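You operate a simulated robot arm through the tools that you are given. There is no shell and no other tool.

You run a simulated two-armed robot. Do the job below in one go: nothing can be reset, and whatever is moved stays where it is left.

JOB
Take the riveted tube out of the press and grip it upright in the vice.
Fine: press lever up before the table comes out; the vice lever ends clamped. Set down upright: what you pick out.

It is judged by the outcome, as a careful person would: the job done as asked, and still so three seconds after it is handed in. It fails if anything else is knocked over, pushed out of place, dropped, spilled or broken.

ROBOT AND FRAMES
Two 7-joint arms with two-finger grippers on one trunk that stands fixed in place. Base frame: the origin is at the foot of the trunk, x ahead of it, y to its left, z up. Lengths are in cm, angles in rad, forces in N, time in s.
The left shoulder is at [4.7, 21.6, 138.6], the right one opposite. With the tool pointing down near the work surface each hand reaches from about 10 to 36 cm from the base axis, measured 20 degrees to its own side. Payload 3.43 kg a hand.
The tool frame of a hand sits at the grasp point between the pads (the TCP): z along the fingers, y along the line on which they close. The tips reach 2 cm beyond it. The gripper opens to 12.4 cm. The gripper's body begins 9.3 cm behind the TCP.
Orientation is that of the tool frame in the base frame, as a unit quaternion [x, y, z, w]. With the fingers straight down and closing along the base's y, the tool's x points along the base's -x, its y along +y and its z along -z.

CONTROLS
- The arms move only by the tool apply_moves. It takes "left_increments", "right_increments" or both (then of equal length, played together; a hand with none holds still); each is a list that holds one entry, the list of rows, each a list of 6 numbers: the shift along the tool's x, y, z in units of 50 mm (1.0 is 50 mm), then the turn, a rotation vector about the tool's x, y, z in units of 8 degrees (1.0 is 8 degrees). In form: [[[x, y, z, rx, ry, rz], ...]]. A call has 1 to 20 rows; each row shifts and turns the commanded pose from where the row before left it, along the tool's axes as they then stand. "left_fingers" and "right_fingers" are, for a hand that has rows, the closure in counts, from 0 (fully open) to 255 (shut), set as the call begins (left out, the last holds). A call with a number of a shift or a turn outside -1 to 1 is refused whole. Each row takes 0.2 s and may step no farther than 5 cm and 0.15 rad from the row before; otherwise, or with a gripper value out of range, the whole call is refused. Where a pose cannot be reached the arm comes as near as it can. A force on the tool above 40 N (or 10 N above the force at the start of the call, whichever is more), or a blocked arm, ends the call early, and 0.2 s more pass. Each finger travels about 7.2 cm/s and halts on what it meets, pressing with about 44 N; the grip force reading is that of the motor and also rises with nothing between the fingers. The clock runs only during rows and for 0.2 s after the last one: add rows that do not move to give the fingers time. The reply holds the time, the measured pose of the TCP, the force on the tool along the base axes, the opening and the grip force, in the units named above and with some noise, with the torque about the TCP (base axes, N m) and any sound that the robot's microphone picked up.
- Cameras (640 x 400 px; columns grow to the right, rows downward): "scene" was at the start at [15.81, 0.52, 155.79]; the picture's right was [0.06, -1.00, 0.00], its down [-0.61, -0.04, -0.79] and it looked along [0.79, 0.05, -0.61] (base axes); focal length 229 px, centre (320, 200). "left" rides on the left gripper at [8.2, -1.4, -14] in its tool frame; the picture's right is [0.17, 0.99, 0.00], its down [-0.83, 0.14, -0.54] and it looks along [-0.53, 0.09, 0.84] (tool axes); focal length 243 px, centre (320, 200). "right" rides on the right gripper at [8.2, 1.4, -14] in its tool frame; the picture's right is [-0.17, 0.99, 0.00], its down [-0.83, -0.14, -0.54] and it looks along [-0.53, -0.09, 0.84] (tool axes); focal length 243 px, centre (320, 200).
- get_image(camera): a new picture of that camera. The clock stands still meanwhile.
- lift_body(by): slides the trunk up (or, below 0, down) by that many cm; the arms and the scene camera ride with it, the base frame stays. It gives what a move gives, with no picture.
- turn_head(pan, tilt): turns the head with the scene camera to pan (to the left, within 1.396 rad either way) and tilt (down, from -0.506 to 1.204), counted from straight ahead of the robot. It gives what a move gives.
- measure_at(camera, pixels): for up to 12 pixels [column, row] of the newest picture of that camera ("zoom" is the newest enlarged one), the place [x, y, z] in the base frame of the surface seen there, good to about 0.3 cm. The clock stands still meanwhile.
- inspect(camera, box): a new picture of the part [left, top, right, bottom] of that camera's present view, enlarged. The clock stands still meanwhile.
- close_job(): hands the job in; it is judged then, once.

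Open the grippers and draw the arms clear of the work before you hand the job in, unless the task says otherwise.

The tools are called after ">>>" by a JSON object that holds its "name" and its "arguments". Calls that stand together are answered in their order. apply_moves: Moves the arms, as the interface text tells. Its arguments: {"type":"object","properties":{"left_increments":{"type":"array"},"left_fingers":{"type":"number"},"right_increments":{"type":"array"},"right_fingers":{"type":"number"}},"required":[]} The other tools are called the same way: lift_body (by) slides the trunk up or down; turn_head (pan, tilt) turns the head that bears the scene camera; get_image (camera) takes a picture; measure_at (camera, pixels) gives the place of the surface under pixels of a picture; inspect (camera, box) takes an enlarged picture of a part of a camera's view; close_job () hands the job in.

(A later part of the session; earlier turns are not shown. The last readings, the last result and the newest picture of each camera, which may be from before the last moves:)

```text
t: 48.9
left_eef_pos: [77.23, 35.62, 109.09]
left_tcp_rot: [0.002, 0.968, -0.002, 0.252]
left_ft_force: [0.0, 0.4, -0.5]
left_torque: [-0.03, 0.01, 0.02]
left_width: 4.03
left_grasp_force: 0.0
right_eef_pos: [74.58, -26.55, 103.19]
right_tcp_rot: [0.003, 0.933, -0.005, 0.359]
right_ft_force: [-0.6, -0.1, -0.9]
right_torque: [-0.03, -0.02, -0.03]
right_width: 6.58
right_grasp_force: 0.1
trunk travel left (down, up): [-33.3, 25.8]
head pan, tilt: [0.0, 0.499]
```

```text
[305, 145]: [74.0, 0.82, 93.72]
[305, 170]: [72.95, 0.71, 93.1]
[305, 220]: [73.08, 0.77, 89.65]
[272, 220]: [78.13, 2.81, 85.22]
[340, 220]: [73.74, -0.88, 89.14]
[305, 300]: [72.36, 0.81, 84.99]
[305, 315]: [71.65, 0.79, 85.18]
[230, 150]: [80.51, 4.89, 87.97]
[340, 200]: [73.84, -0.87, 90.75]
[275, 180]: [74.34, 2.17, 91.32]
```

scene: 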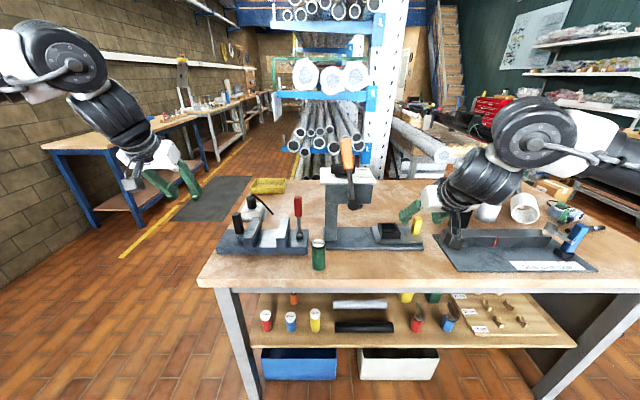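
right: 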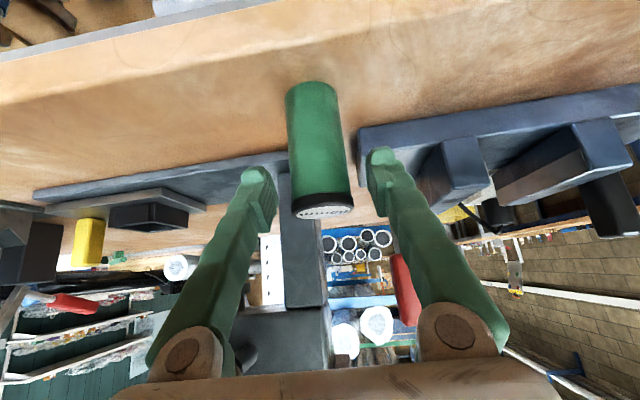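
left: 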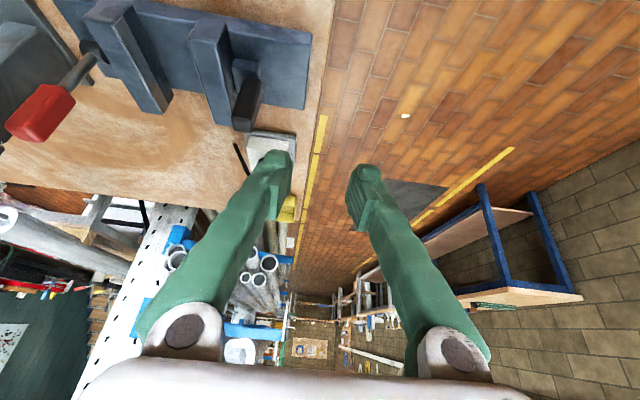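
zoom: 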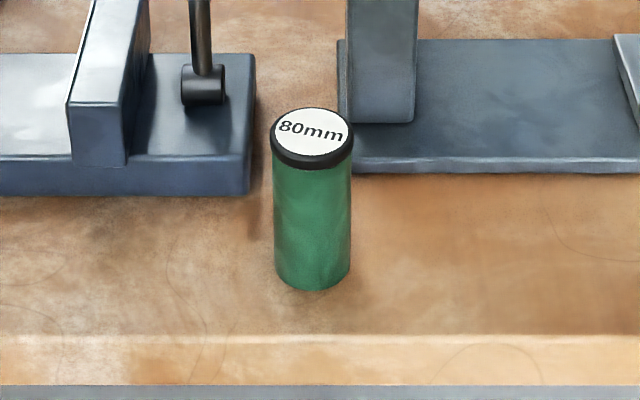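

Tube axis ≈[74.8,0.55], top z 93.7. I bring the left hand across in stages, opening to 6.5 cm.

>>> {"name": "apply_moves", "arguments": {"left_increments": [[[0.126, -0.8, 0.021, 0, 0, 0], [0.126, -0.8, 0.021, 0, 0, 0], [0.126, -0.8, 0.021, 0, 0, 0], [0.126, -0.8, 0.021, 0, 0, 0], [0.126, -0.8, 0.021, 0, 0, 0], [0, 0, 0, 0, 0, 0]]], "left_fingers": 120}}

>>> {"name": "get_image", "arguments": {"camera": "scene"}}

```text
t: 50.2
left_eef_pos: [74.87, 15.63, 107.16]
left_tcp_rot: [0.001, 0.968, -0.001, 0.252]
left_ft_force: [-0.7, 0.5, 0.4]
left_torque: [-0.05, -0.02, -0.02]
left_width: 6.55
left_grasp_force: 0.1
right_eef_pos: [74.6, -26.44, 103.35]
right_tcp_rot: [0.002, 0.933, -0.005, 0.359]
right_ft_force: [-0.5, -0.8, 0.4]
right_torque: [0.0, 0.0, 0.02]
right_width: 6.56
right_grasp_force: 0.1
trunk travel left (down, up): [-33.3, 25.8]
head pan, tilt: [0.0, 0.499]
```

```text
taken
```

scene: 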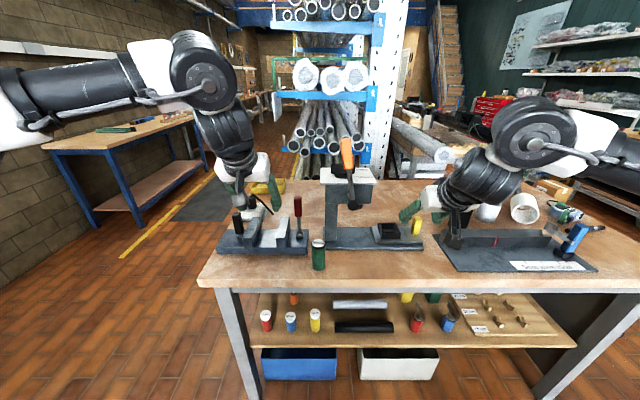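

Stage 1 fine. I continue to above the tube, tips at z≈101.

>>> {"name": "apply_moves", "arguments": {"left_increments": [[[0.12, -0.75, 0.163, 0, 0, 0], [0.12, -0.75, 0.163, 0, 0, 0], [0.12, -0.75, 0.163, 0, 0, 0], [0.12, -0.75, 0.163, 0, 0, 0], [0, 0, 0, 0, 0, 0]]]}}

>>> {"name": "get_image", "arguments": {"camera": "scene"}}

>>> {"name": "get_image", "arguments": {"camera": "left"}}

```text
t: 51.5
left_eef_pos: [74.31, 0.59, 103.16]
left_tcp_rot: [0.003, 0.968, -0.002, 0.252]
left_ft_force: [1.1, 1.1, 0.3]
left_torque: [-0.02, 0.02, -0.01]
left_width: 6.58
left_grasp_force: 0.0
right_eef_pos: [74.58, -26.29, 103.16]
right_tcp_rot: [0.003, 0.933, -0.005, 0.359]
right_ft_force: [0.3, 0.6, 0.3]
right_torque: [-0.02, 0.01, -0.02]
right_width: 6.57
right_grasp_force: 0.0
trunk travel left (down, up): [-33.3, 25.8]
head pan, tilt: [0.0, 0.499]
```

```text
taken
```

scene: 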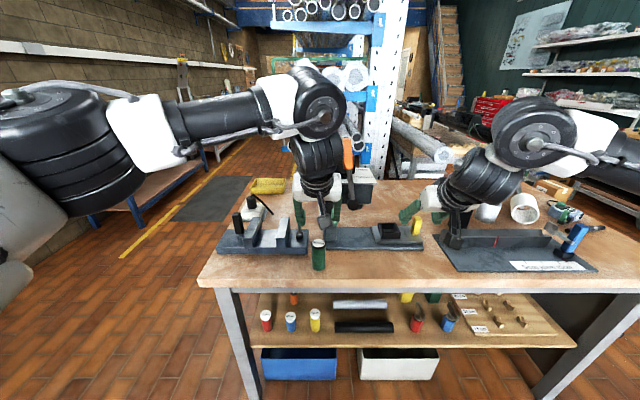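

```text
taken
```

left: 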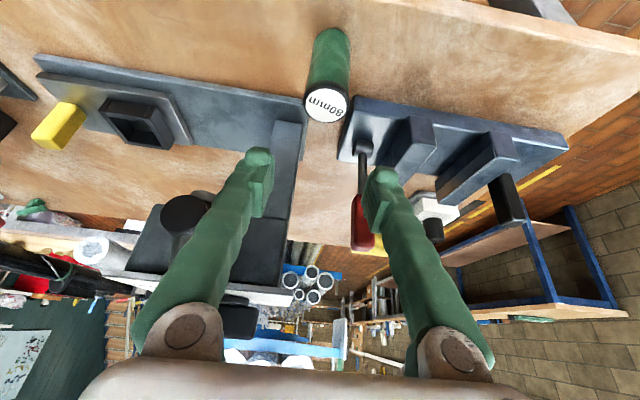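

I measure the tube with the left camera for alignment.

>>> {"name": "measure_at", "arguments": {"camera": "left", "pixels": [[325, 105], [327, 70], [310, 70], [345, 70], [330, 45], [258, 165], [382, 180]]}}

```text
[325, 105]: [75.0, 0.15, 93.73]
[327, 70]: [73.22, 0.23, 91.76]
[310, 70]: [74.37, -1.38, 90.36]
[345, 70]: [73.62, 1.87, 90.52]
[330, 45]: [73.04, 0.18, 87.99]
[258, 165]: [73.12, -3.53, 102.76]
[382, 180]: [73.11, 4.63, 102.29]
```

Tube y≈0.4 (average of views). I descend vertically to straddle it at TCP z≈92.3.

>>> {"name": "apply_moves", "arguments": {"left_increments": [[[0.235, -0.008, 0.5, 0, 0, 0], [0.235, -0.008, 0.5, 0, 0, 0], [0.235, -0.008, 0.5, 0, 0, 0], [0.235, -0.008, 0.48, 0, 0, 0], [0, 0, 0, 0, 0, 0]]]}}

>>> {"name": "get_image", "arguments": {"camera": "left"}}

```text
t: 52.6
left_eef_pos: [74.72, 0.27, 92.29]
left_tcp_rot: [0.003, 0.968, -0.002, 0.252]
left_ft_force: [-0.5, 0.4, 0.9]
left_torque: [-0.02, 0.0, -0.01]
left_width: 6.56
left_grasp_force: 0.1
right_eef_pos: [74.61, -26.58, 103.31]
right_tcp_rot: [0.004, 0.933, -0.005, 0.36]
right_ft_force: [-0.5, -0.8, 1.0]
right_torque: [0.02, 0.03, 0.01]
right_width: 6.56
right_grasp_force: 0.1
trunk travel left (down, up): [-33.3, 25.8]
head pan, tilt: [0.0, 0.499]
```

```text
taken
```

left: 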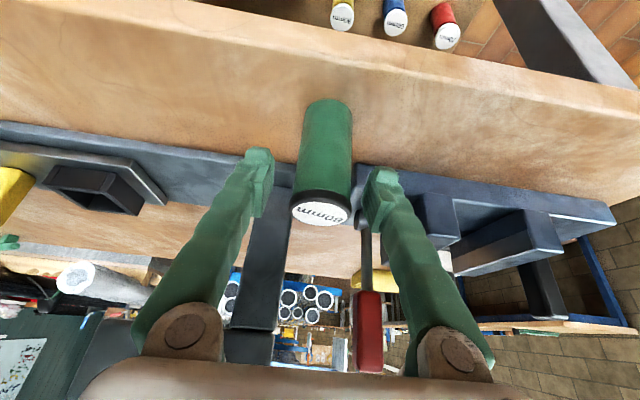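

Tube is centred between the pads. I close the left gripper.

>>> {"name": "apply_moves", "arguments": {"left_increments": [[[0, 0, 0, 0, 0, 0], [0, 0, 0, 0, 0, 0], [0, 0, 0, 0, 0, 0], [0, 0, 0, 0, 0, 0], [0, 0, 0, 0, 0, 0]]], "left_fingers": 255}}

>>> {"name": "get_image", "arguments": {"camera": "left"}}

```text
t: 53.9
left_eef_pos: [74.7, 0.32, 92.37]
left_tcp_rot: [0.002, 0.968, -0.002, 0.252]
left_ft_force: [-0.6, -0.7, 0.7]
left_torque: [-0.02, -0.03, 0.03]
left_width: 3.64
left_grasp_force: 43.9
right_eef_pos: [74.53, -26.49, 103.12]
right_tcp_rot: [0.002, 0.933, -0.004, 0.359]
right_ft_force: [-0.1, -0.7, -0.1]
right_torque: [0.0, 0.01, 0.01]
right_width: 6.57
right_grasp_force: 0.1
trunk travel left (down, up): [-33.3, 25.8]
head pan, tilt: [0.0, 0.499]
```

```text
taken
```

left: 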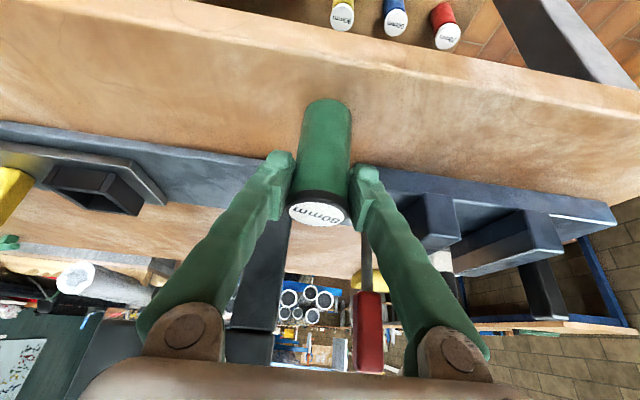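

Gripped at 3.64 cm. I lift straight up 13 cm, then shift +y to the vice's gap line, staying in front of it.

>>> {"name": "apply_moves", "arguments": {"left_increments": [[[-0.195, 0, -0.349, 0, 0, 0], [-0.39, 0, -0.698, 0, 0, 0], [-0.39, 0, -0.698, 0, 0, 0], [-0.293, 0, -0.524, 0, 0, 0], [0, 0, 0, 0, 0, 0], [0, 0.5, 0, 0, 0, 0], [0, 0.8, 0, 0, 0, 0], [0, 0.8, 0, 0, 0, 0], [0, 0.8, 0, 0, 0, 0], [0, 0.5, 0, 0, 0, 0], [0, 0, 0, 0, 0, 0]]]}}

>>> {"name": "get_image", "arguments": {"camera": "scene"}}

>>> {"name": "get_image", "arguments": {"camera": "left"}}

```text
t: 56.2
left_eef_pos: [74.87, 17.26, 105.19]
left_tcp_rot: [0.003, 0.968, -0.002, 0.252]
left_ft_force: [-0.1, -0.2, -0.7]
left_torque: [0.04, -0.02, 0.02]
left_width: 3.67
left_grasp_force: 44.2
right_eef_pos: [74.59, -26.58, 103.22]
right_tcp_rot: [0.003, 0.933, -0.005, 0.359]
right_ft_force: [0.9, 0.5, -0.4]
right_torque: [0.02, 0.03, -0.02]
right_width: 6.56
right_grasp_force: 0.1
trunk travel left (down, up): [-33.3, 25.8]
head pan, tilt: [0.0, 0.499]
```

```text
taken
```

scene: 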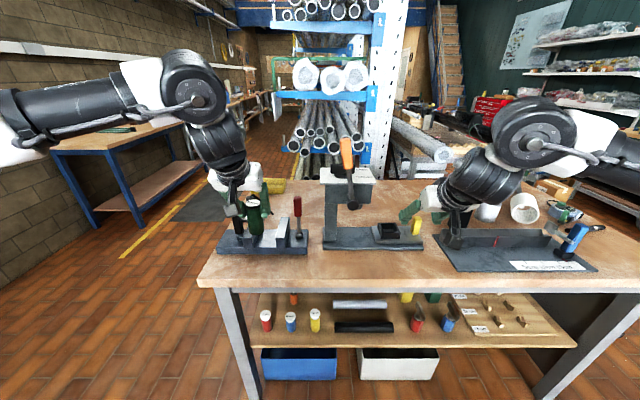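

```text
taken
```

left: 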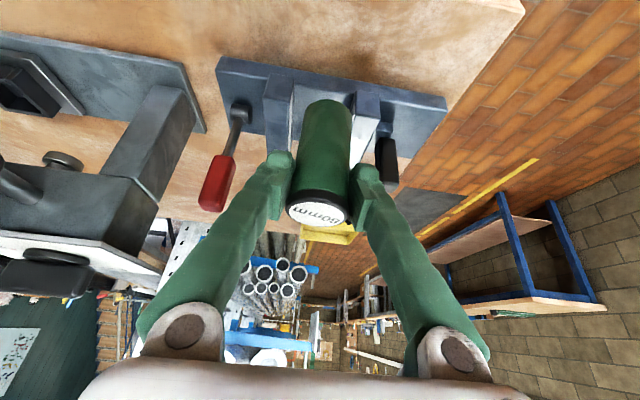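

I re-measure the jaw faces before going in: right jaw at (278,110), left jaw at (365,120).

>>> {"name": "inspect", "arguments": {"camera": "left", "box": [200, 40, 460, 210]}}

>>> {"name": "measure_at", "arguments": {"camera": "zoom", "pixels": [[190, 120], [195, 180], [225, 130], [215, 180], [240, 120], [380, 140], [395, 150], [430, 150], [415, 200], [160, 95], [380, 180], [470, 290]]}}

>>> {"name": "inspect", "arguments": {"camera": "scene", "box": [205, 170, 325, 260]}}

```text
2.35 times, centred on (330, 125) of left
```

zoom: 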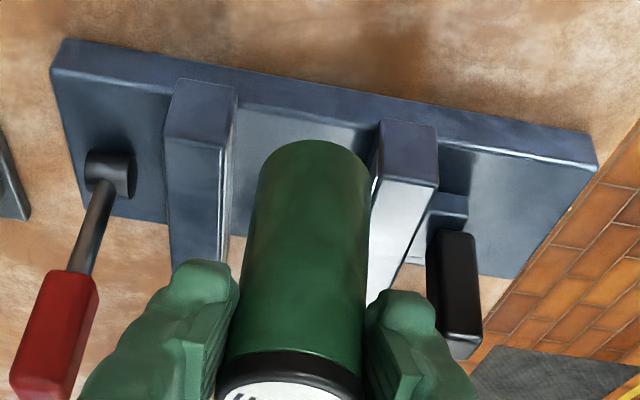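

```text
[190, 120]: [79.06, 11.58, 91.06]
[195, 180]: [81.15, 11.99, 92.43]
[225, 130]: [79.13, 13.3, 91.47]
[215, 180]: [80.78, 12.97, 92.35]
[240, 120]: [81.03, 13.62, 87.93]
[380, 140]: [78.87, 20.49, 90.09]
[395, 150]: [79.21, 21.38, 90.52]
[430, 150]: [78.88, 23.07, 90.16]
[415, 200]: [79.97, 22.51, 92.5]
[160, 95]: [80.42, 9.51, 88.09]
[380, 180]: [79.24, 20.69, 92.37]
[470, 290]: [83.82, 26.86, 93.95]
```

```text
4.44 times, centred on (265, 215) of scene
```

zoom: 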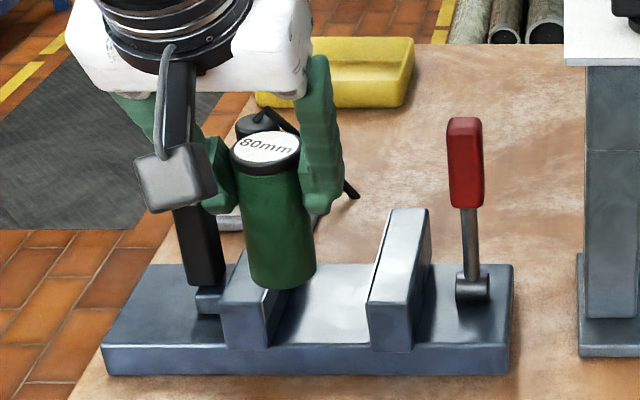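

Gap is y 13.5–20.4, floor z≈88. I move forward over the gap centre [84.2,16.9], then lower most of the way.

>>> {"name": "apply_moves", "arguments": {"left_increments": [[[-0.812, -0.035, 0.454, 0, 0, 0], [-0.812, -0.035, 0.454, 0, 0, 0], [0, 0, 0, 0, 0, 0]]]}}

>>> {"name": "get_image", "arguments": {"camera": "left"}}

>>> {"name": "inspect", "arguments": {"camera": "scene", "box": [205, 150, 325, 260]}}

```text
t: 57.0
left_eef_pos: [84.06, 16.86, 105.4]
left_tcp_rot: [0.002, 0.968, -0.002, 0.252]
left_ft_force: [-0.5, 0.3, 0.0]
left_torque: [-0.03, -0.03, -0.05]
left_width: 3.69
left_grasp_force: 44.1
right_eef_pos: [74.47, -26.42, 103.23]
right_tcp_rot: [0.003, 0.933, -0.005, 0.36]
right_ft_force: [0.3, 0.0, 0.2]
right_torque: [0.03, 0.0, -0.05]
right_width: 6.57
right_grasp_force: 0.2
trunk travel left (down, up): [-33.3, 25.8]
head pan, tilt: [0.0, 0.499]
```

```text
taken
```

left: 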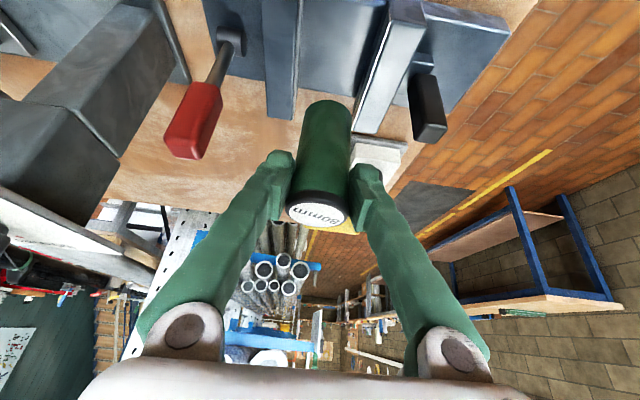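

```text
3.64 times, centred on (265, 205) of scene
```

zoom: 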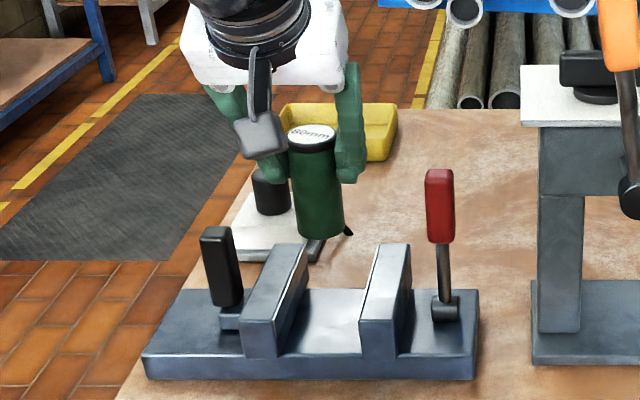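

Aligned over the gap. I lower until the bottom is just above jaw tops and check.

>>> {"name": "apply_moves", "arguments": {"left_increments": [[[0.244, 0, 0.437, 0, 0, 0], [0.195, 0, 0.349, 0, 0, 0], [0, 0, 0, 0, 0, 0]]]}}

>>> {"name": "get_image", "arguments": {"camera": "left"}}

>>> {"name": "inspect", "arguments": {"camera": "scene", "box": [205, 170, 325, 260]}}

```text
t: 57.9
left_eef_pos: [84.0, 16.83, 100.88]
left_tcp_rot: [0.002, 0.968, -0.002, 0.253]
left_ft_force: [-0.3, -0.5, -0.6]
left_torque: [0.03, -0.03, 0.0]
left_width: 3.68
left_grasp_force: 44.2
right_eef_pos: [74.53, -26.63, 103.17]
right_tcp_rot: [0.002, 0.933, -0.005, 0.359]
right_ft_force: [-0.3, 0.3, 0.2]
right_torque: [-0.01, 0.0, 0.0]
right_width: 6.56
right_grasp_force: 0.0
trunk travel left (down, up): [-33.3, 25.8]
head pan, tilt: [0.0, 0.499]
```

```text
taken
```

left: 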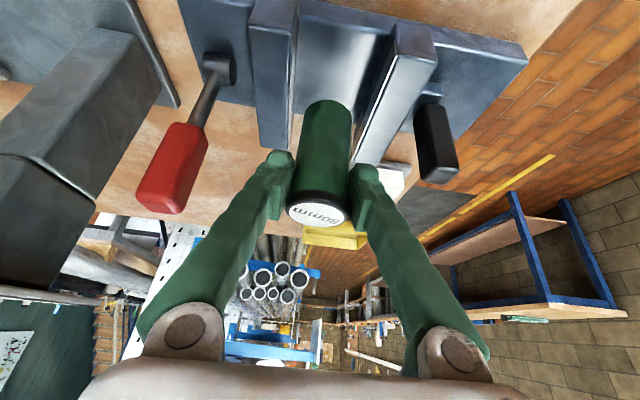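

```text
4.44 times, centred on (265, 215) of scene
```

zoom: 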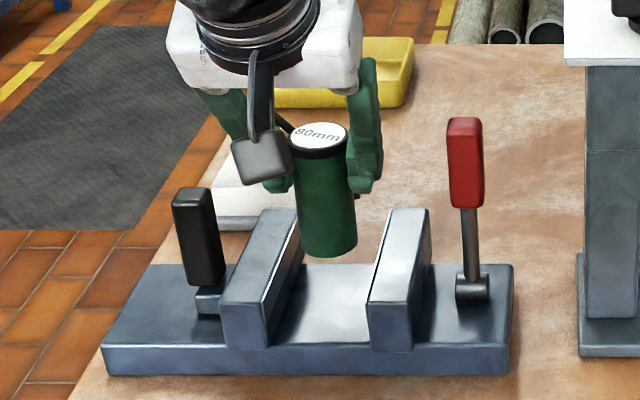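

Centred in the gap. I lower 4.4 cm further and then creep to floor contact.

>>> {"name": "apply_moves", "arguments": {"left_increments": [[[0.195, 0.01, 0.349, 0, 0, 0], [0.195, 0, 0.349, 0, 0, 0], [0.039, 0, 0.07, 0, 0, 0], [0, 0, 0, 0, 0, 0]]]}}

>>> {"name": "apply_moves", "arguments": {"left_increments": [[[0.02, 0, 0.035, 0, 0, 0], [0.02, 0, 0.035, 0, 0, 0], [0.02, 0, 0.035, 0, 0, 0], [0, 0, 0, 0, 0, 0]]]}}

```text
t: 58.9
left_eef_pos: [84.18, 16.77, 96.39]
left_tcp_rot: [0.002, 0.968, -0.003, 0.252]
left_ft_force: [1.0, -0.4, -1.0]
left_torque: [0.0, -0.01, -0.01]
left_width: 3.65
left_grasp_force: 44.1
right_eef_pos: [74.54, -26.48, 103.05]
right_tcp_rot: [0.002, 0.933, -0.004, 0.359]
right_ft_force: [0.0, 0.6, 0.4]
right_torque: [0.02, 0.02, 0.01]
right_width: 6.55
right_grasp_force: 0.0
trunk travel left (down, up): [-33.3, 25.8]
head pan, tilt: [0.0, 0.499]
```

```text
t: 59.9
left_eef_pos: [84.14, 16.83, 95.6]
left_tcp_rot: [0.002, 0.968, -0.001, 0.253]
left_ft_force: [0.5, 0.3, -0.7]
left_torque: [-0.02, 0.02, -0.02]
left_width: 3.66
left_grasp_force: 43.6
right_eef_pos: [74.52, -26.54, 103.08]
right_tcp_rot: [0.002, 0.933, -0.004, 0.359]
right_ft_force: [-0.2, -0.8, 0.8]
right_torque: [0.01, 0.0, 0.01]
right_width: 6.56
right_grasp_force: 0.1
trunk travel left (down, up): [-33.3, 25.8]
head pan, tilt: [0.0, 0.499]
```

No contact yet; I creep on in 1 mm steps.

>>> {"name": "apply_moves", "arguments": {"left_increments": [[[0.01, 0, 0.0175, 0, 0, 0], [0.01, 0, 0.0175, 0, 0, 0], [0.01, 0, 0.0175, 0, 0, 0], [0, 0, 0, 0, 0, 0]]]}}

>>> {"name": "get_image", "arguments": {"camera": "left"}}

>>> {"name": "inspect", "arguments": {"camera": "scene", "box": [205, 170, 325, 260]}}

```text
t: 60.9
left_eef_pos: [84.13, 16.94, 95.39]
left_tcp_rot: [0.002, 0.968, -0.002, 0.252]
left_ft_force: [-0.5, 0.5, -0.8]
left_torque: [0.02, 0.03, 0.01]
left_width: 3.65
left_grasp_force: 43.8
right_eef_pos: [74.53, -26.57, 103.11]
right_tcp_rot: [0.002, 0.933, -0.004, 0.359]
right_ft_force: [0.9, 0.7, 0.0]
right_torque: [0.0, 0.02, 0.0]
right_width: 6.56
right_grasp_force: 0.1
trunk travel left (down, up): [-33.3, 25.8]
head pan, tilt: [0.0, 0.499]
```

```text
taken
```

left: 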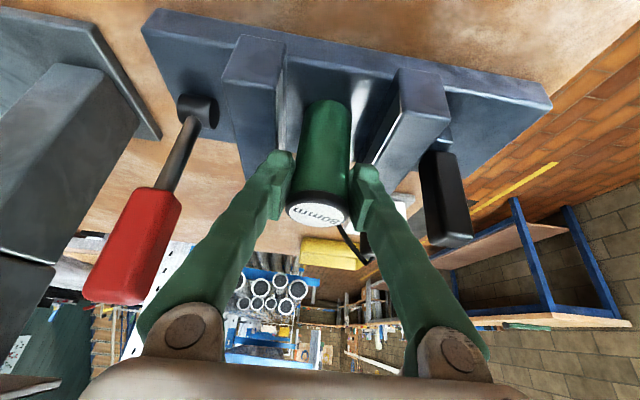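

```text
4.44 times, centred on (265, 215) of scene
```

zoom: 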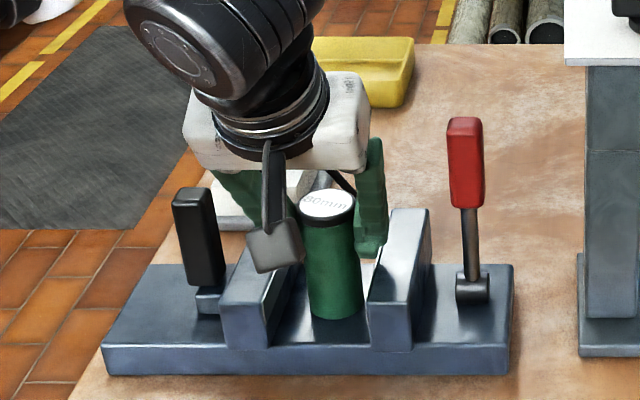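

Still free; I creep another few mm.

>>> {"name": "apply_moves", "arguments": {"left_increments": [[[0.01, 0, 0.0175, 0, 0, 0], [0.01, 0, 0.0175, 0, 0, 0], [0.01, 0, 0.0175, 0, 0, 0], [0, 0, 0, 0, 0, 0]]]}}

```text
t: 61.9
left_eef_pos: [84.22, 16.85, 95.37]
left_tcp_rot: [0.002, 0.967, -0.002, 0.253]
left_ft_force: [0.9, 2.0, 7.7]
left_torque: [-0.04, -0.13, 0.02]
left_width: 3.66
left_grasp_force: 44.2
right_eef_pos: [74.62, -26.52, 103.22]
right_tcp_rot: [0.003, 0.933, -0.004, 0.36]
right_ft_force: [0.6, 0.7, 0.5]
right_torque: [0.01, -0.01, 0.0]
right_width: 6.56
right_grasp_force: 0.0
trunk travel left (down, up): [-33.3, 25.8]
head pan, tilt: [0.0, 0.499]
```

Touching the floor (≈8 N). I ease up 1 mm and open to 4.9 cm, which stays within the gap.

>>> {"name": "apply_moves", "arguments": {"left_increments": [[[-0.012, 0, -0.021, 0, 0, 0], [0, 0, 0, 0, 0, 0]]]}}

>>> {"name": "apply_moves", "arguments": {"left_increments": [[[0, 0, 0, 0, 0, 0], [0, 0, 0, 0, 0, 0], [0, 0, 0, 0, 0, 0]]], "left_fingers": 154}}

>>> {"name": "get_image", "arguments": {"camera": "left"}}

```text
t: 62.5
left_eef_pos: [84.11, 16.89, 95.2]
left_tcp_rot: [0.002, 0.968, -0.002, 0.251]
left_ft_force: [1.5, -0.1, 5.1]
left_torque: [-0.07, -0.09, 0.0]
left_width: 3.66
left_grasp_force: 44.8
right_eef_pos: [74.4, -26.55, 103.09]
right_tcp_rot: [0.002, 0.933, -0.004, 0.359]
right_ft_force: [0.5, 0.7, -0.1]
right_torque: [0.01, 0.01, -0.01]
right_width: 6.55
right_grasp_force: 0.0
trunk travel left (down, up): [-33.3, 25.8]
head pan, tilt: [0.0, 0.499]
```

```text
t: 63.2
left_eef_pos: [84.16, 16.73, 95.16]
left_tcp_rot: [0.001, 0.968, -0.002, 0.251]
left_ft_force: [-0.2, 0.4, 0.5]
left_torque: [-0.02, 0.02, -0.02]
left_width: 4.91
left_grasp_force: 0.1
right_eef_pos: [74.55, -26.58, 103.17]
right_tcp_rot: [0.002, 0.933, -0.004, 0.359]
right_ft_force: [0.0, -0.4, -0.4]
right_torque: [0.03, 0.0, 0.0]
right_width: 6.58
right_grasp_force: 0.0
trunk travel left (down, up): [-33.3, 25.8]
head pan, tilt: [0.0, 0.499]
```

```text
taken
```

left: 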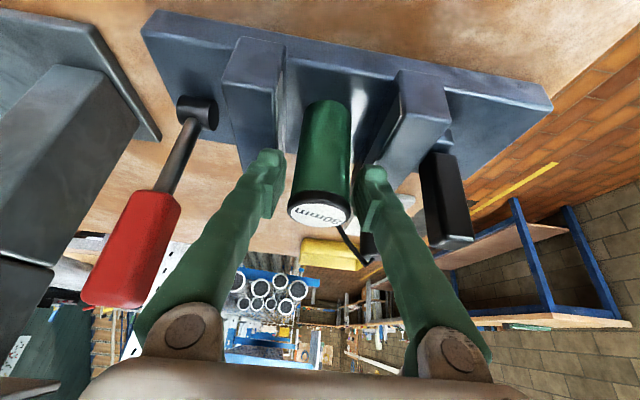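

The tube stands free between the pads. I lift the left hand straight up slowly.

>>> {"name": "apply_moves", "arguments": {"left_increments": [[[-0.0976, 0, -0.1746, 0, 0, 0], [-0.195, 0, -0.349, 0, 0, 0], [-0.293, 0, -0.524, 0, 0, 0], [-0.293, 0, -0.524, 0, 0, 0], [0, 0, 0, 0, 0, 0]]]}}

>>> {"name": "get_image", "arguments": {"camera": "left"}}

>>> {"name": "inspect", "arguments": {"camera": "scene", "box": [205, 170, 325, 260]}}

```text
t: 64.5
left_eef_pos: [84.39, 16.94, 104.07]
left_tcp_rot: [0.002, 0.968, -0.002, 0.252]
left_ft_force: [0.5, -0.4, 0.1]
left_torque: [0.02, 0.01, -0.01]
left_width: 4.89
left_grasp_force: 0.1
right_eef_pos: [74.56, -26.45, 103.05]
right_tcp_rot: [0.003, 0.933, -0.004, 0.359]
right_ft_force: [-1.0, -0.4, 0.0]
right_torque: [0.0, -0.02, 0.0]
right_width: 6.56
right_grasp_force: 0.0
trunk travel left (down, up): [-33.3, 25.8]
head pan, tilt: [0.0, 0.499]
```

```text
taken
```

left: 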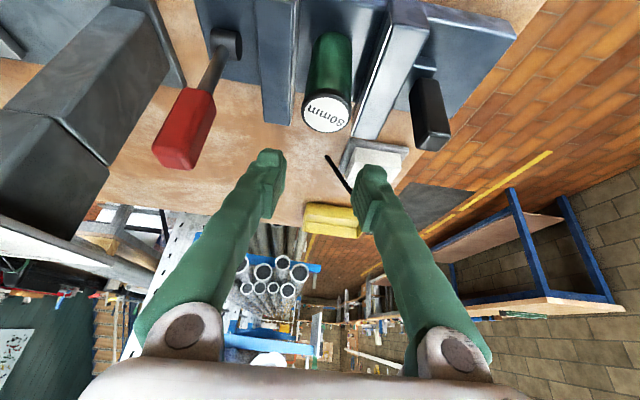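

```text
4.44 times, centred on (265, 215) of scene
```

zoom: 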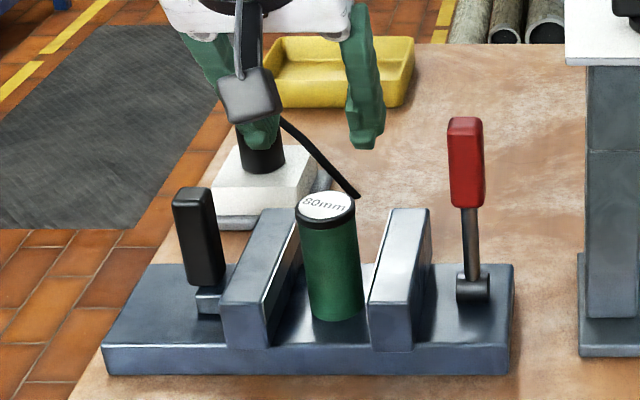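

The tube stands on its own in the gap. I move the left hand over the black handle (at y≈26.8) with a 4 cm cage.

>>> {"name": "apply_moves", "arguments": {"left_increments": [[[0.26, 0.65, 0.097, 0, 0, 0], [0.26, 0.65, 0.097, 0, 0, 0], [0.26, 0.65, 0.097, 0, 0, 0], [0, 0, 0, 0, 0, 0]]], "left_fingers": 172}}

>>> {"name": "get_image", "arguments": {"camera": "left"}}

>>> {"name": "measure_at", "arguments": {"camera": "left", "pixels": [[325, 130], [318, 165], [240, 100], [235, 80]]}}

```text
t: 65.5
left_eef_pos: [81.48, 26.64, 100.89]
left_tcp_rot: [0.003, 0.968, -0.002, 0.252]
left_ft_force: [0.3, 0.2, -0.3]
left_torque: [-0.01, -0.02, 0.03]
left_width: 4.03
left_grasp_force: 0.2
right_eef_pos: [74.47, -26.61, 103.14]
right_tcp_rot: [0.003, 0.933, -0.005, 0.359]
right_ft_force: [0.4, -0.5, 0.8]
right_torque: [0.03, -0.01, 0.0]
right_width: 6.56
right_grasp_force: 0.2
trunk travel left (down, up): [-33.3, 25.8]
head pan, tilt: [0.0, 0.499]
```

```text
taken
```

left: 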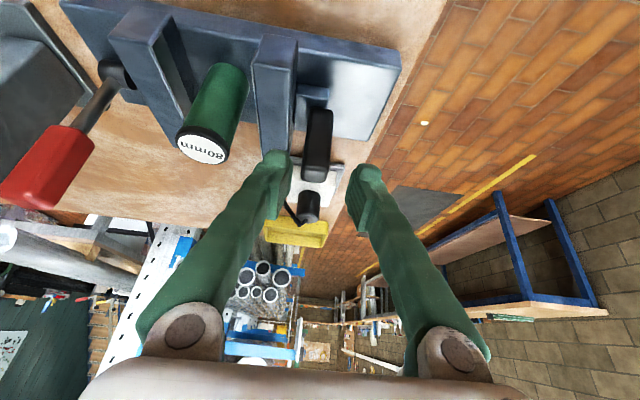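

```text
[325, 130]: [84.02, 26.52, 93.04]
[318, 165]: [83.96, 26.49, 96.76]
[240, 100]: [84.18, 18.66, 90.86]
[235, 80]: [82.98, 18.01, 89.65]
```

Handle at y 26.5 is centred. I lower onto it.

>>> {"name": "apply_moves", "arguments": {"left_increments": [[[-0.017, -0.01, 0.605, 0, 0, 0], [-0.017, -0.01, 0.605, 0, 0, 0], [0, 0, 0, 0, 0, 0]]]}}

>>> {"name": "get_image", "arguments": {"camera": "left"}}

```text
t: 66.2
left_eef_pos: [84.39, 26.46, 95.79]
left_tcp_rot: [0.002, 0.967, -0.002, 0.253]
left_ft_force: [-0.4, 0.6, 0.2]
left_torque: [0.01, -0.02, 0.03]
left_width: 4.04
left_grasp_force: 0.0
right_eef_pos: [74.47, -26.46, 103.23]
right_tcp_rot: [0.002, 0.933, -0.004, 0.36]
right_ft_force: [-0.3, -0.3, -0.2]
right_torque: [0.0, 0.03, -0.03]
right_width: 6.58
right_grasp_force: 0.1
trunk travel left (down, up): [-33.3, 25.8]
head pan, tilt: [0.0, 0.499]
```

```text
taken
```

left: 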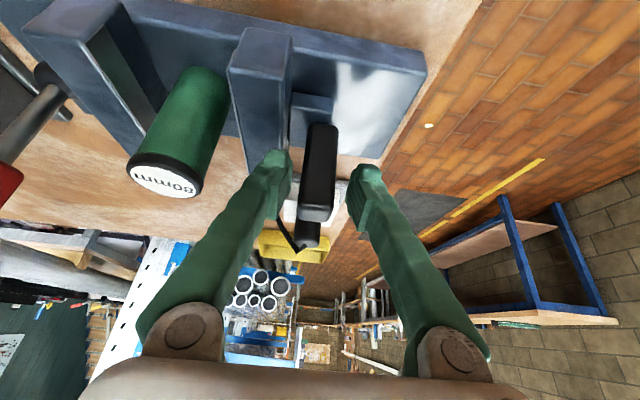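

Caged. I push the jaw slowly toward -y, first 2.1 cm (about 1 cm of jaw travel).

>>> {"name": "apply_moves", "arguments": {"left_increments": [[[0, -0.06, 0, 0, 0, 0], [0, -0.06, 0, 0, 0, 0], [0, -0.06, 0, 0, 0, 0], [0, -0.06, 0, 0, 0, 0], [0, -0.06, 0, 0, 0, 0], [0, -0.06, 0, 0, 0, 0], [0, -0.06, 0, 0, 0, 0], [0, 0, 0, 0, 0, 0]]]}}

>>> {"name": "get_image", "arguments": {"camera": "left"}}

```text
t: 68.0
left_eef_pos: [84.74, 24.45, 95.82]
left_tcp_rot: [0.002, 0.968, -0.001, 0.253]
left_ft_force: [0.2, 0.8, 1.0]
left_torque: [0.05, -0.01, 0.0]
left_width: 4.08
left_grasp_force: 0.1
right_eef_pos: [74.57, -26.46, 103.1]
right_tcp_rot: [0.002, 0.933, -0.004, 0.359]
right_ft_force: [0.2, 0.9, -0.1]
right_torque: [-0.01, 0.02, -0.01]
right_width: 6.54
right_grasp_force: 0.1
trunk travel left (down, up): [-33.3, 25.8]
head pan, tilt: [0.0, 0.499]
```

```text
taken
```

left: 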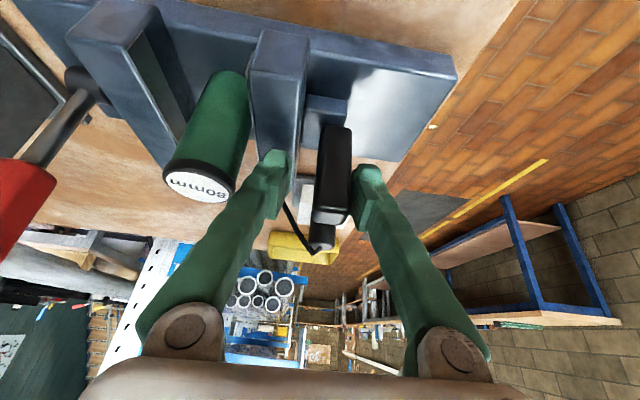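

The jaw is near the tube. I keep pushing gently.

>>> {"name": "apply_moves", "arguments": {"left_increments": [[[0, -0.04, 0, 0, 0, 0], [0, -0.04, 0, 0, 0, 0], [0, -0.04, 0, 0, 0, 0], [0, -0.04, 0, 0, 0, 0], [0, -0.04, 0, 0, 0, 0], [0, -0.04, 0, 0, 0, 0], [0, 0, 0, 0, 0, 0]]]}}

>>> {"name": "get_image", "arguments": {"camera": "left"}}

>>> {"name": "inspect", "arguments": {"camera": "scene", "box": [205, 170, 325, 260]}}

```text
t: 69.7
left_eef_pos: [84.66, 23.18, 95.85]
left_tcp_rot: [0.003, 0.968, -0.001, 0.252]
left_ft_force: [-0.9, 1.0, 0.3]
left_torque: [0.02, 0.04, 0.0]
left_width: 4.1
left_grasp_force: 0.8
right_eef_pos: [74.62, -26.63, 103.22]
right_tcp_rot: [0.002, 0.934, -0.004, 0.358]
right_ft_force: [0.2, 0.6, -0.3]
right_torque: [-0.06, -0.01, -0.02]
right_width: 6.57
right_grasp_force: 0.0
trunk travel left (down, up): [-33.3, 25.8]
head pan, tilt: [0.0, 0.499]
```

```text
taken
```

left: 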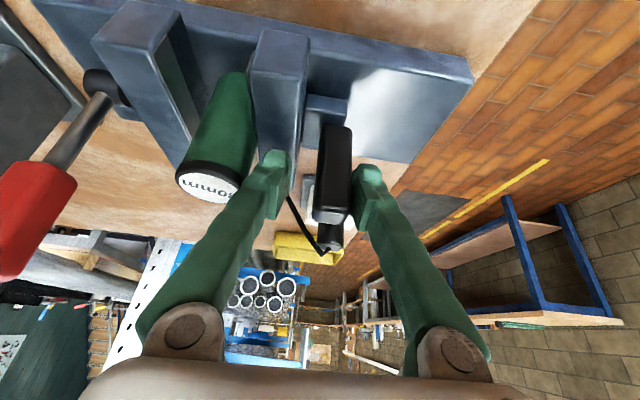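

```text
4.44 times, centred on (265, 215) of scene
```

zoom: 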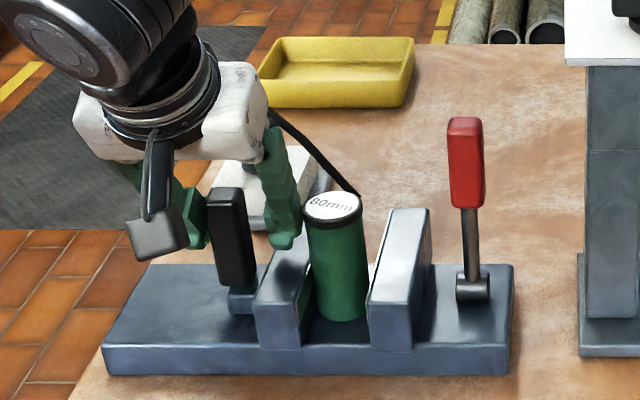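

Jaw is just meeting the tube, which is upright. I continue slowly.

>>> {"name": "apply_moves", "arguments": {"left_increments": [[[0, -0.03, 0, 0, 0, 0], [0, -0.03, 0, 0, 0, 0], [0, -0.03, 0, 0, 0, 0], [0, -0.03, 0, 0, 0, 0], [0, -0.03, 0, 0, 0, 0], [0, -0.03, 0, 0, 0, 0], [0, 0, 0, 0, 0, 0]]]}}

>>> {"name": "inspect", "arguments": {"camera": "scene", "box": [205, 170, 325, 260]}}

```text
t: 71.2
left_eef_pos: [84.63, 22.17, 95.75]
left_tcp_rot: [0.002, 0.968, -0.002, 0.252]
left_ft_force: [0.4, 1.9, 0.5]
left_torque: [0.01, -0.01, 0.01]
left_width: 4.14
left_grasp_force: 0.7
right_eef_pos: [74.61, -26.52, 103.16]
right_tcp_rot: [0.002, 0.933, -0.005, 0.359]
right_ft_force: [0.8, -0.5, 0.0]
right_torque: [0.02, 0.0, -0.03]
right_width: 6.56
right_grasp_force: 0.1
trunk travel left (down, up): [-33.3, 25.8]
head pan, tilt: [0.0, 0.499]
```

```text
4.44 times, centred on (265, 215) of scene
```

zoom: 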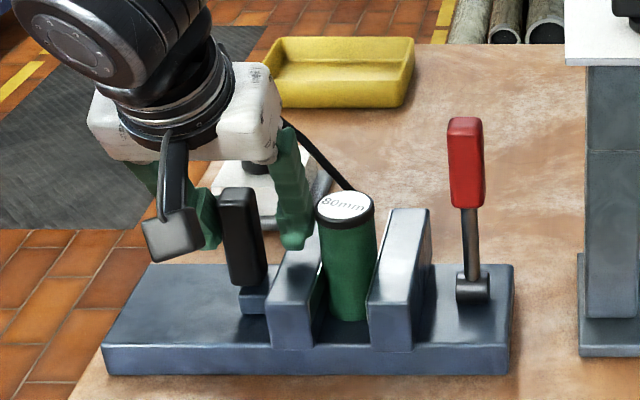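

Nearly closed. I push on in 1.5 mm steps until force rises.

>>> {"name": "apply_moves", "arguments": {"left_increments": [[[0, -0.03, 0, 0, 0, 0], [0, -0.03, 0, 0, 0, 0], [0, -0.03, 0, 0, 0, 0], [0, 0, 0, 0, 0, 0]]]}}

>>> {"name": "inspect", "arguments": {"camera": "scene", "box": [205, 170, 325, 260]}}

>>> {"name": "inspect", "arguments": {"camera": "left", "box": [80, 0, 400, 230]}}

```text
t: 72.2
left_eef_pos: [84.58, 21.89, 95.78]
left_tcp_rot: [0.002, 0.968, -0.002, 0.252]
left_ft_force: [0.6, 8.4, 1.2]
left_torque: [0.1, 0.02, 0.09]
left_width: 4.49
left_grasp_force: 4.5
right_eef_pos: [74.47, -26.46, 103.17]
right_tcp_rot: [0.003, 0.933, -0.005, 0.359]
right_ft_force: [0.7, 0.4, 0.5]
right_torque: [0.0, 0.02, 0.0]
right_width: 6.57
right_grasp_force: 0.0
trunk travel left (down, up): [-33.3, 25.8]
head pan, tilt: [0.0, 0.499]
```

```text
4.44 times, centred on (265, 215) of scene
```

zoom: 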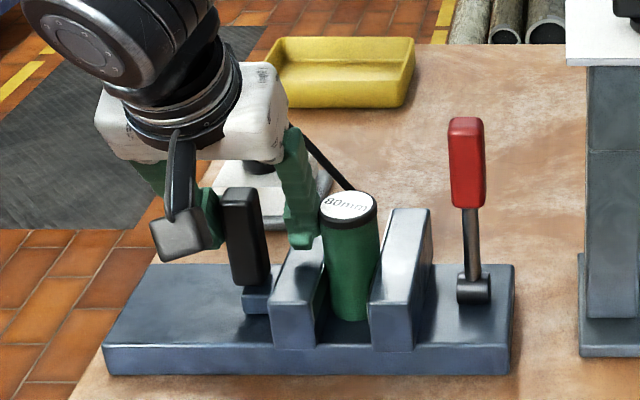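

```text
1.74 times, centred on (240, 115) of left
```

zoom: 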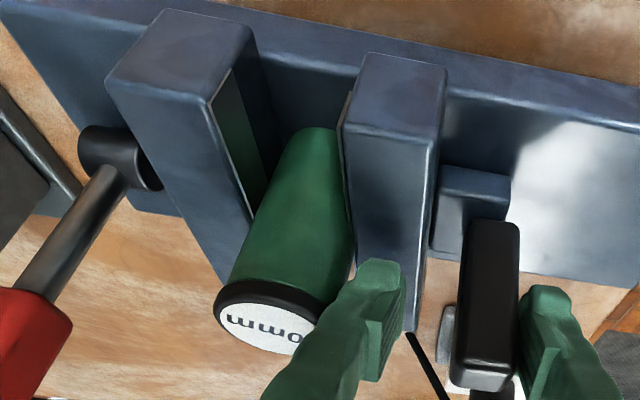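

Force rose to 8 N: the tube touches both jaws and stands upright. I relax, lift the left hand off the black handle, and back away.

>>> {"name": "apply_moves", "arguments": {"left_increments": [[[0, 0.1, 0, 0, 0, 0], [0, 0.08, 0, 0, 0, 0], [0, 0.06, -0.3, 0, 0, 0], [0, 0, -0.6, 0, 0, 0], [0, 0, -0.7, 0, 0, 0], [0, 0, 0, 0, 0, 0]]]}}

>>> {"name": "get_image", "arguments": {"camera": "left"}}

>>> {"name": "inspect", "arguments": {"camera": "scene", "box": [205, 170, 325, 260]}}

```text
t: 73.7
left_eef_pos: [80.68, 23.29, 102.76]
left_tcp_rot: [0.002, 0.968, -0.002, 0.252]
left_ft_force: [1.0, -0.1, 0.2]
left_torque: [0.02, -0.03, -0.01]
left_width: 4.02
left_grasp_force: 0.0
right_eef_pos: [74.62, -26.51, 103.2]
right_tcp_rot: [0.003, 0.933, -0.004, 0.36]
right_ft_force: [0.9, -0.3, -0.2]
right_torque: [0.02, 0.02, 0.0]
right_width: 6.56
right_grasp_force: 0.1
trunk travel left (down, up): [-33.3, 25.8]
head pan, tilt: [0.0, 0.499]
```

```text
taken
```

left: 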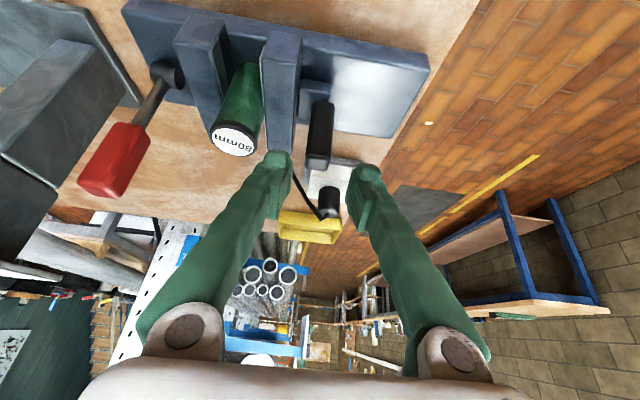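

```text
4.44 times, centred on (265, 215) of scene
```

zoom: 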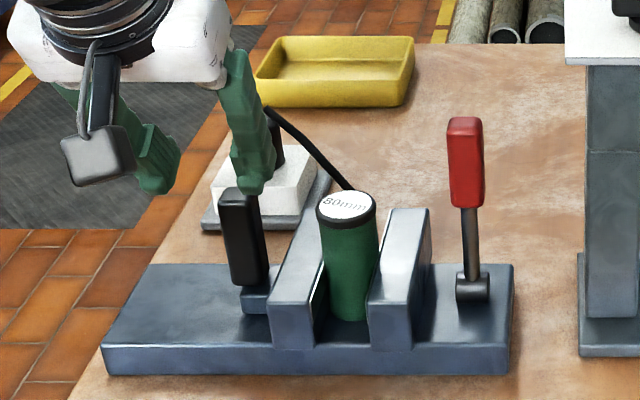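

The tube is snug between the jaws. I raise and bring the left hand across to in front of the red lever.

>>> {"name": "apply_moves", "arguments": {"left_increments": [[[0.28, 0, -0.73, 0, 0, 0], [0.28, 0, -0.73, 0, 0, 0], [0, -0.85, 0, 0, 0, 0], [0, -0.85, 0, 0, 0, 0], [0, -0.85, 0, 0, 0, 0], [0, -0.85, 0, 0, 0, 0], [0, 0, 0, 0, 0, 0]]]}}

>>> {"name": "get_image", "arguments": {"camera": "left"}}

>>> {"name": "get_image", "arguments": {"camera": "scene"}}

```text
t: 75.2
left_eef_pos: [74.72, 6.4, 107.78]
left_tcp_rot: [0.001, 0.968, -0.002, 0.253]
left_ft_force: [0.9, -0.1, 0.1]
left_torque: [-0.01, 0.01, -0.02]
left_width: 4.05
left_grasp_force: 0.0
right_eef_pos: [74.64, -26.39, 103.24]
right_tcp_rot: [0.003, 0.933, -0.005, 0.36]
right_ft_force: [-0.7, -0.2, 0.9]
right_torque: [-0.01, 0.01, 0.0]
right_width: 6.57
right_grasp_force: 0.1
trunk travel left (down, up): [-33.3, 25.8]
head pan, tilt: [0.0, 0.499]
```

```text
taken
```

left: 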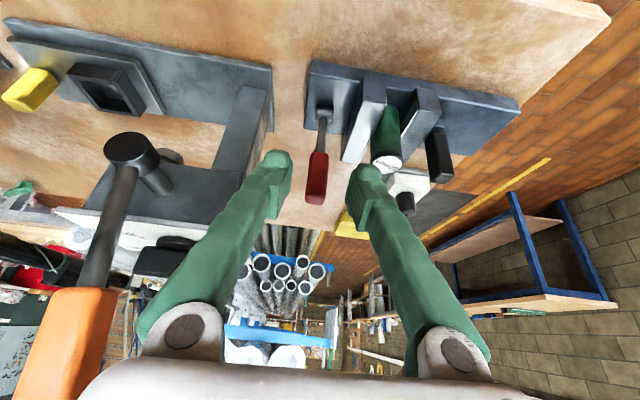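

```text
taken
```

scene: 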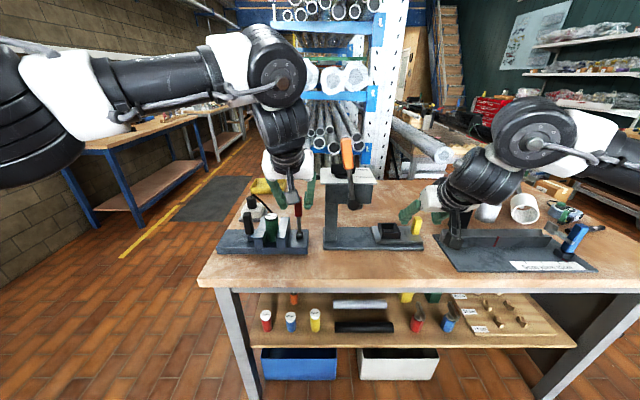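

I measure the red lever and the press head's left edge for clearance.

>>> {"name": "inspect", "arguments": {"camera": "left", "box": [240, 60, 440, 220]}}

>>> {"name": "measure_at", "arguments": {"camera": "zoom", "pixels": [[245, 320], [225, 360], [255, 360], [262, 325], [240, 380], [270, 220], [265, 270], [268, 170], [480, 250], [460, 330], [520, 100], [330, 200]]}}

>>> {"name": "measure_at", "arguments": {"camera": "left", "pixels": [[95, 205], [60, 218], [75, 330], [125, 150], [180, 245], [100, 220]]}}

```text
2.50 times, centred on (340, 140) of left
```

zoom: 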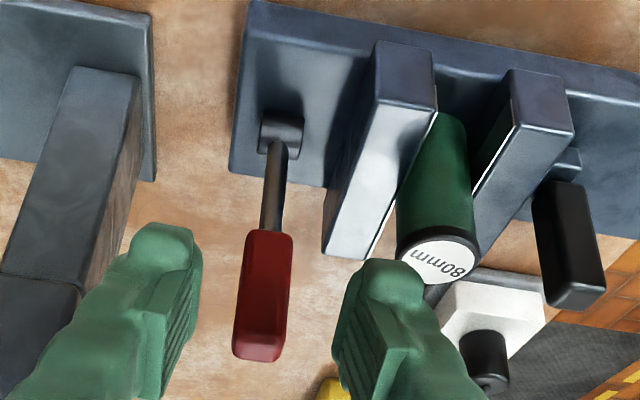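

```text
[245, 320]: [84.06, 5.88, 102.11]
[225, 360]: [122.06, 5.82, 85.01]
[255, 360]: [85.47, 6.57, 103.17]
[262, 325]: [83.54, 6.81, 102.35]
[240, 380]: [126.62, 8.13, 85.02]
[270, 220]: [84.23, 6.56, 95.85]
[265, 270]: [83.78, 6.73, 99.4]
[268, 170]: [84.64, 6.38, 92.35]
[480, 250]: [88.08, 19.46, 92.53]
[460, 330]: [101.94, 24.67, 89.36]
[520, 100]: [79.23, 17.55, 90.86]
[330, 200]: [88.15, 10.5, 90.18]
```

```text
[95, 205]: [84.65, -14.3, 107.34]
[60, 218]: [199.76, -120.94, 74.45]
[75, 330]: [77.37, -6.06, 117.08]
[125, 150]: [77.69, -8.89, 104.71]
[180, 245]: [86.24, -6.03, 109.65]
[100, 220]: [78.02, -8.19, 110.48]
```

Red handle: y≈6.35, x≈85, z 97–103. I move in so the fingers straddle it.

>>> {"name": "apply_moves", "arguments": {"left_increments": [[[-0.345, 0, 0.79, 0, 0, 0], [-0.345, 0, 0.79, 0, 0, 0], [-0.345, 0, 0.79, 0, 0, 0], [0, 0, 0, 0, 0, 0]]]}}

>>> {"name": "get_image", "arguments": {"camera": "left"}}

>>> {"name": "inspect", "arguments": {"camera": "scene", "box": [205, 150, 365, 260]}}

```text
t: 76.2
left_eef_pos: [84.94, 5.97, 99.89]
left_tcp_rot: [0.002, 0.968, -0.001, 0.252]
left_ft_force: [-0.3, -0.4, -0.1]
left_torque: [0.01, 0.02, 0.0]
left_width: 4.07
left_grasp_force: 0.0
right_eef_pos: [74.61, -26.47, 103.37]
right_tcp_rot: [0.003, 0.933, -0.005, 0.36]
right_ft_force: [-0.3, 0.2, -0.5]
right_torque: [0.0, 0.01, -0.01]
right_width: 6.55
right_grasp_force: 0.1
trunk travel left (down, up): [-33.3, 25.8]
head pan, tilt: [0.0, 0.499]
```

```text
taken
```

left: 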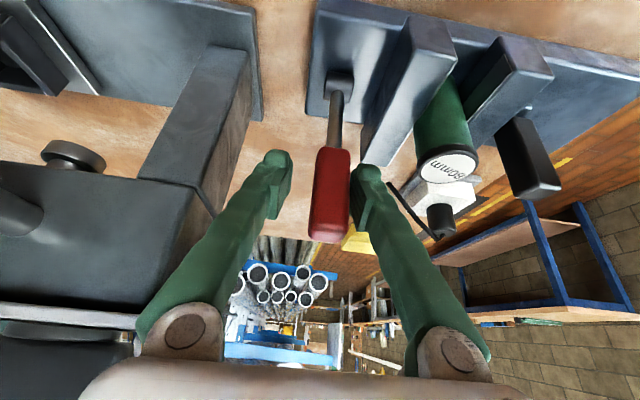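

```text
3.64 times, centred on (285, 205) of scene
```

zoom: 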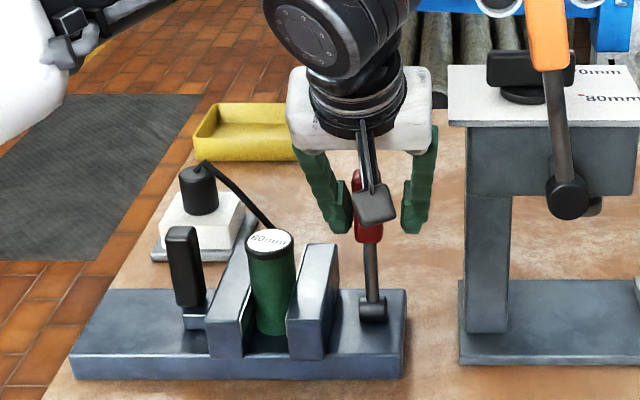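

Handle is nearer the left pad; I shift +0.45 cm in y, then close on it.

>>> {"name": "apply_moves", "arguments": {"left_increments": [[[0, 0.09, 0, 0, 0, 0], [0, 0, 0, 0, 0, 0]]]}}

>>> {"name": "apply_moves", "arguments": {"left_increments": [[[0, 0, 0, 0, 0, 0], [0, 0, 0, 0, 0, 0], [0, 0, 0, 0, 0, 0], [0, 0, 0, 0, 0, 0]]], "left_fingers": 255}}

>>> {"name": "get_image", "arguments": {"camera": "left"}}

```text
t: 76.8
left_eef_pos: [85.0, 6.42, 100.1]
left_tcp_rot: [0.001, 0.968, -0.001, 0.252]
left_ft_force: [-0.3, 0.6, 0.3]
left_torque: [0.0, 0.02, 0.01]
left_width: 4.04
left_grasp_force: 0.0
right_eef_pos: [74.47, -26.55, 103.25]
right_tcp_rot: [0.003, 0.933, -0.005, 0.359]
right_ft_force: [0.2, -0.4, 0.0]
right_torque: [-0.03, 0.02, 0.01]
right_width: 6.57
right_grasp_force: 0.2
trunk travel left (down, up): [-33.3, 25.8]
head pan, tilt: [0.0, 0.499]
```

```text
t: 77.8
left_eef_pos: [85.04, 6.76, 99.83]
left_tcp_rot: [0.001, 0.968, -0.001, 0.252]
left_ft_force: [-0.5, 12.6, -3.4]
left_torque: [0.16, 0.05, 0.15]
left_width: 2.28
left_grasp_force: 45.0
right_eef_pos: [74.57, -26.49, 103.07]
right_tcp_rot: [0.002, 0.933, -0.004, 0.359]
right_ft_force: [0.1, 0.6, -0.2]
right_torque: [-0.03, -0.03, -0.02]
right_width: 6.55
right_grasp_force: 0.0
trunk travel left (down, up): [-33.3, 25.8]
head pan, tilt: [0.0, 0.499]
```

```text
taken
```

left: 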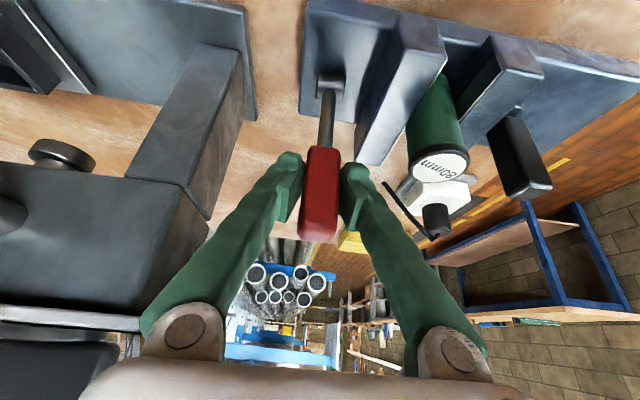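

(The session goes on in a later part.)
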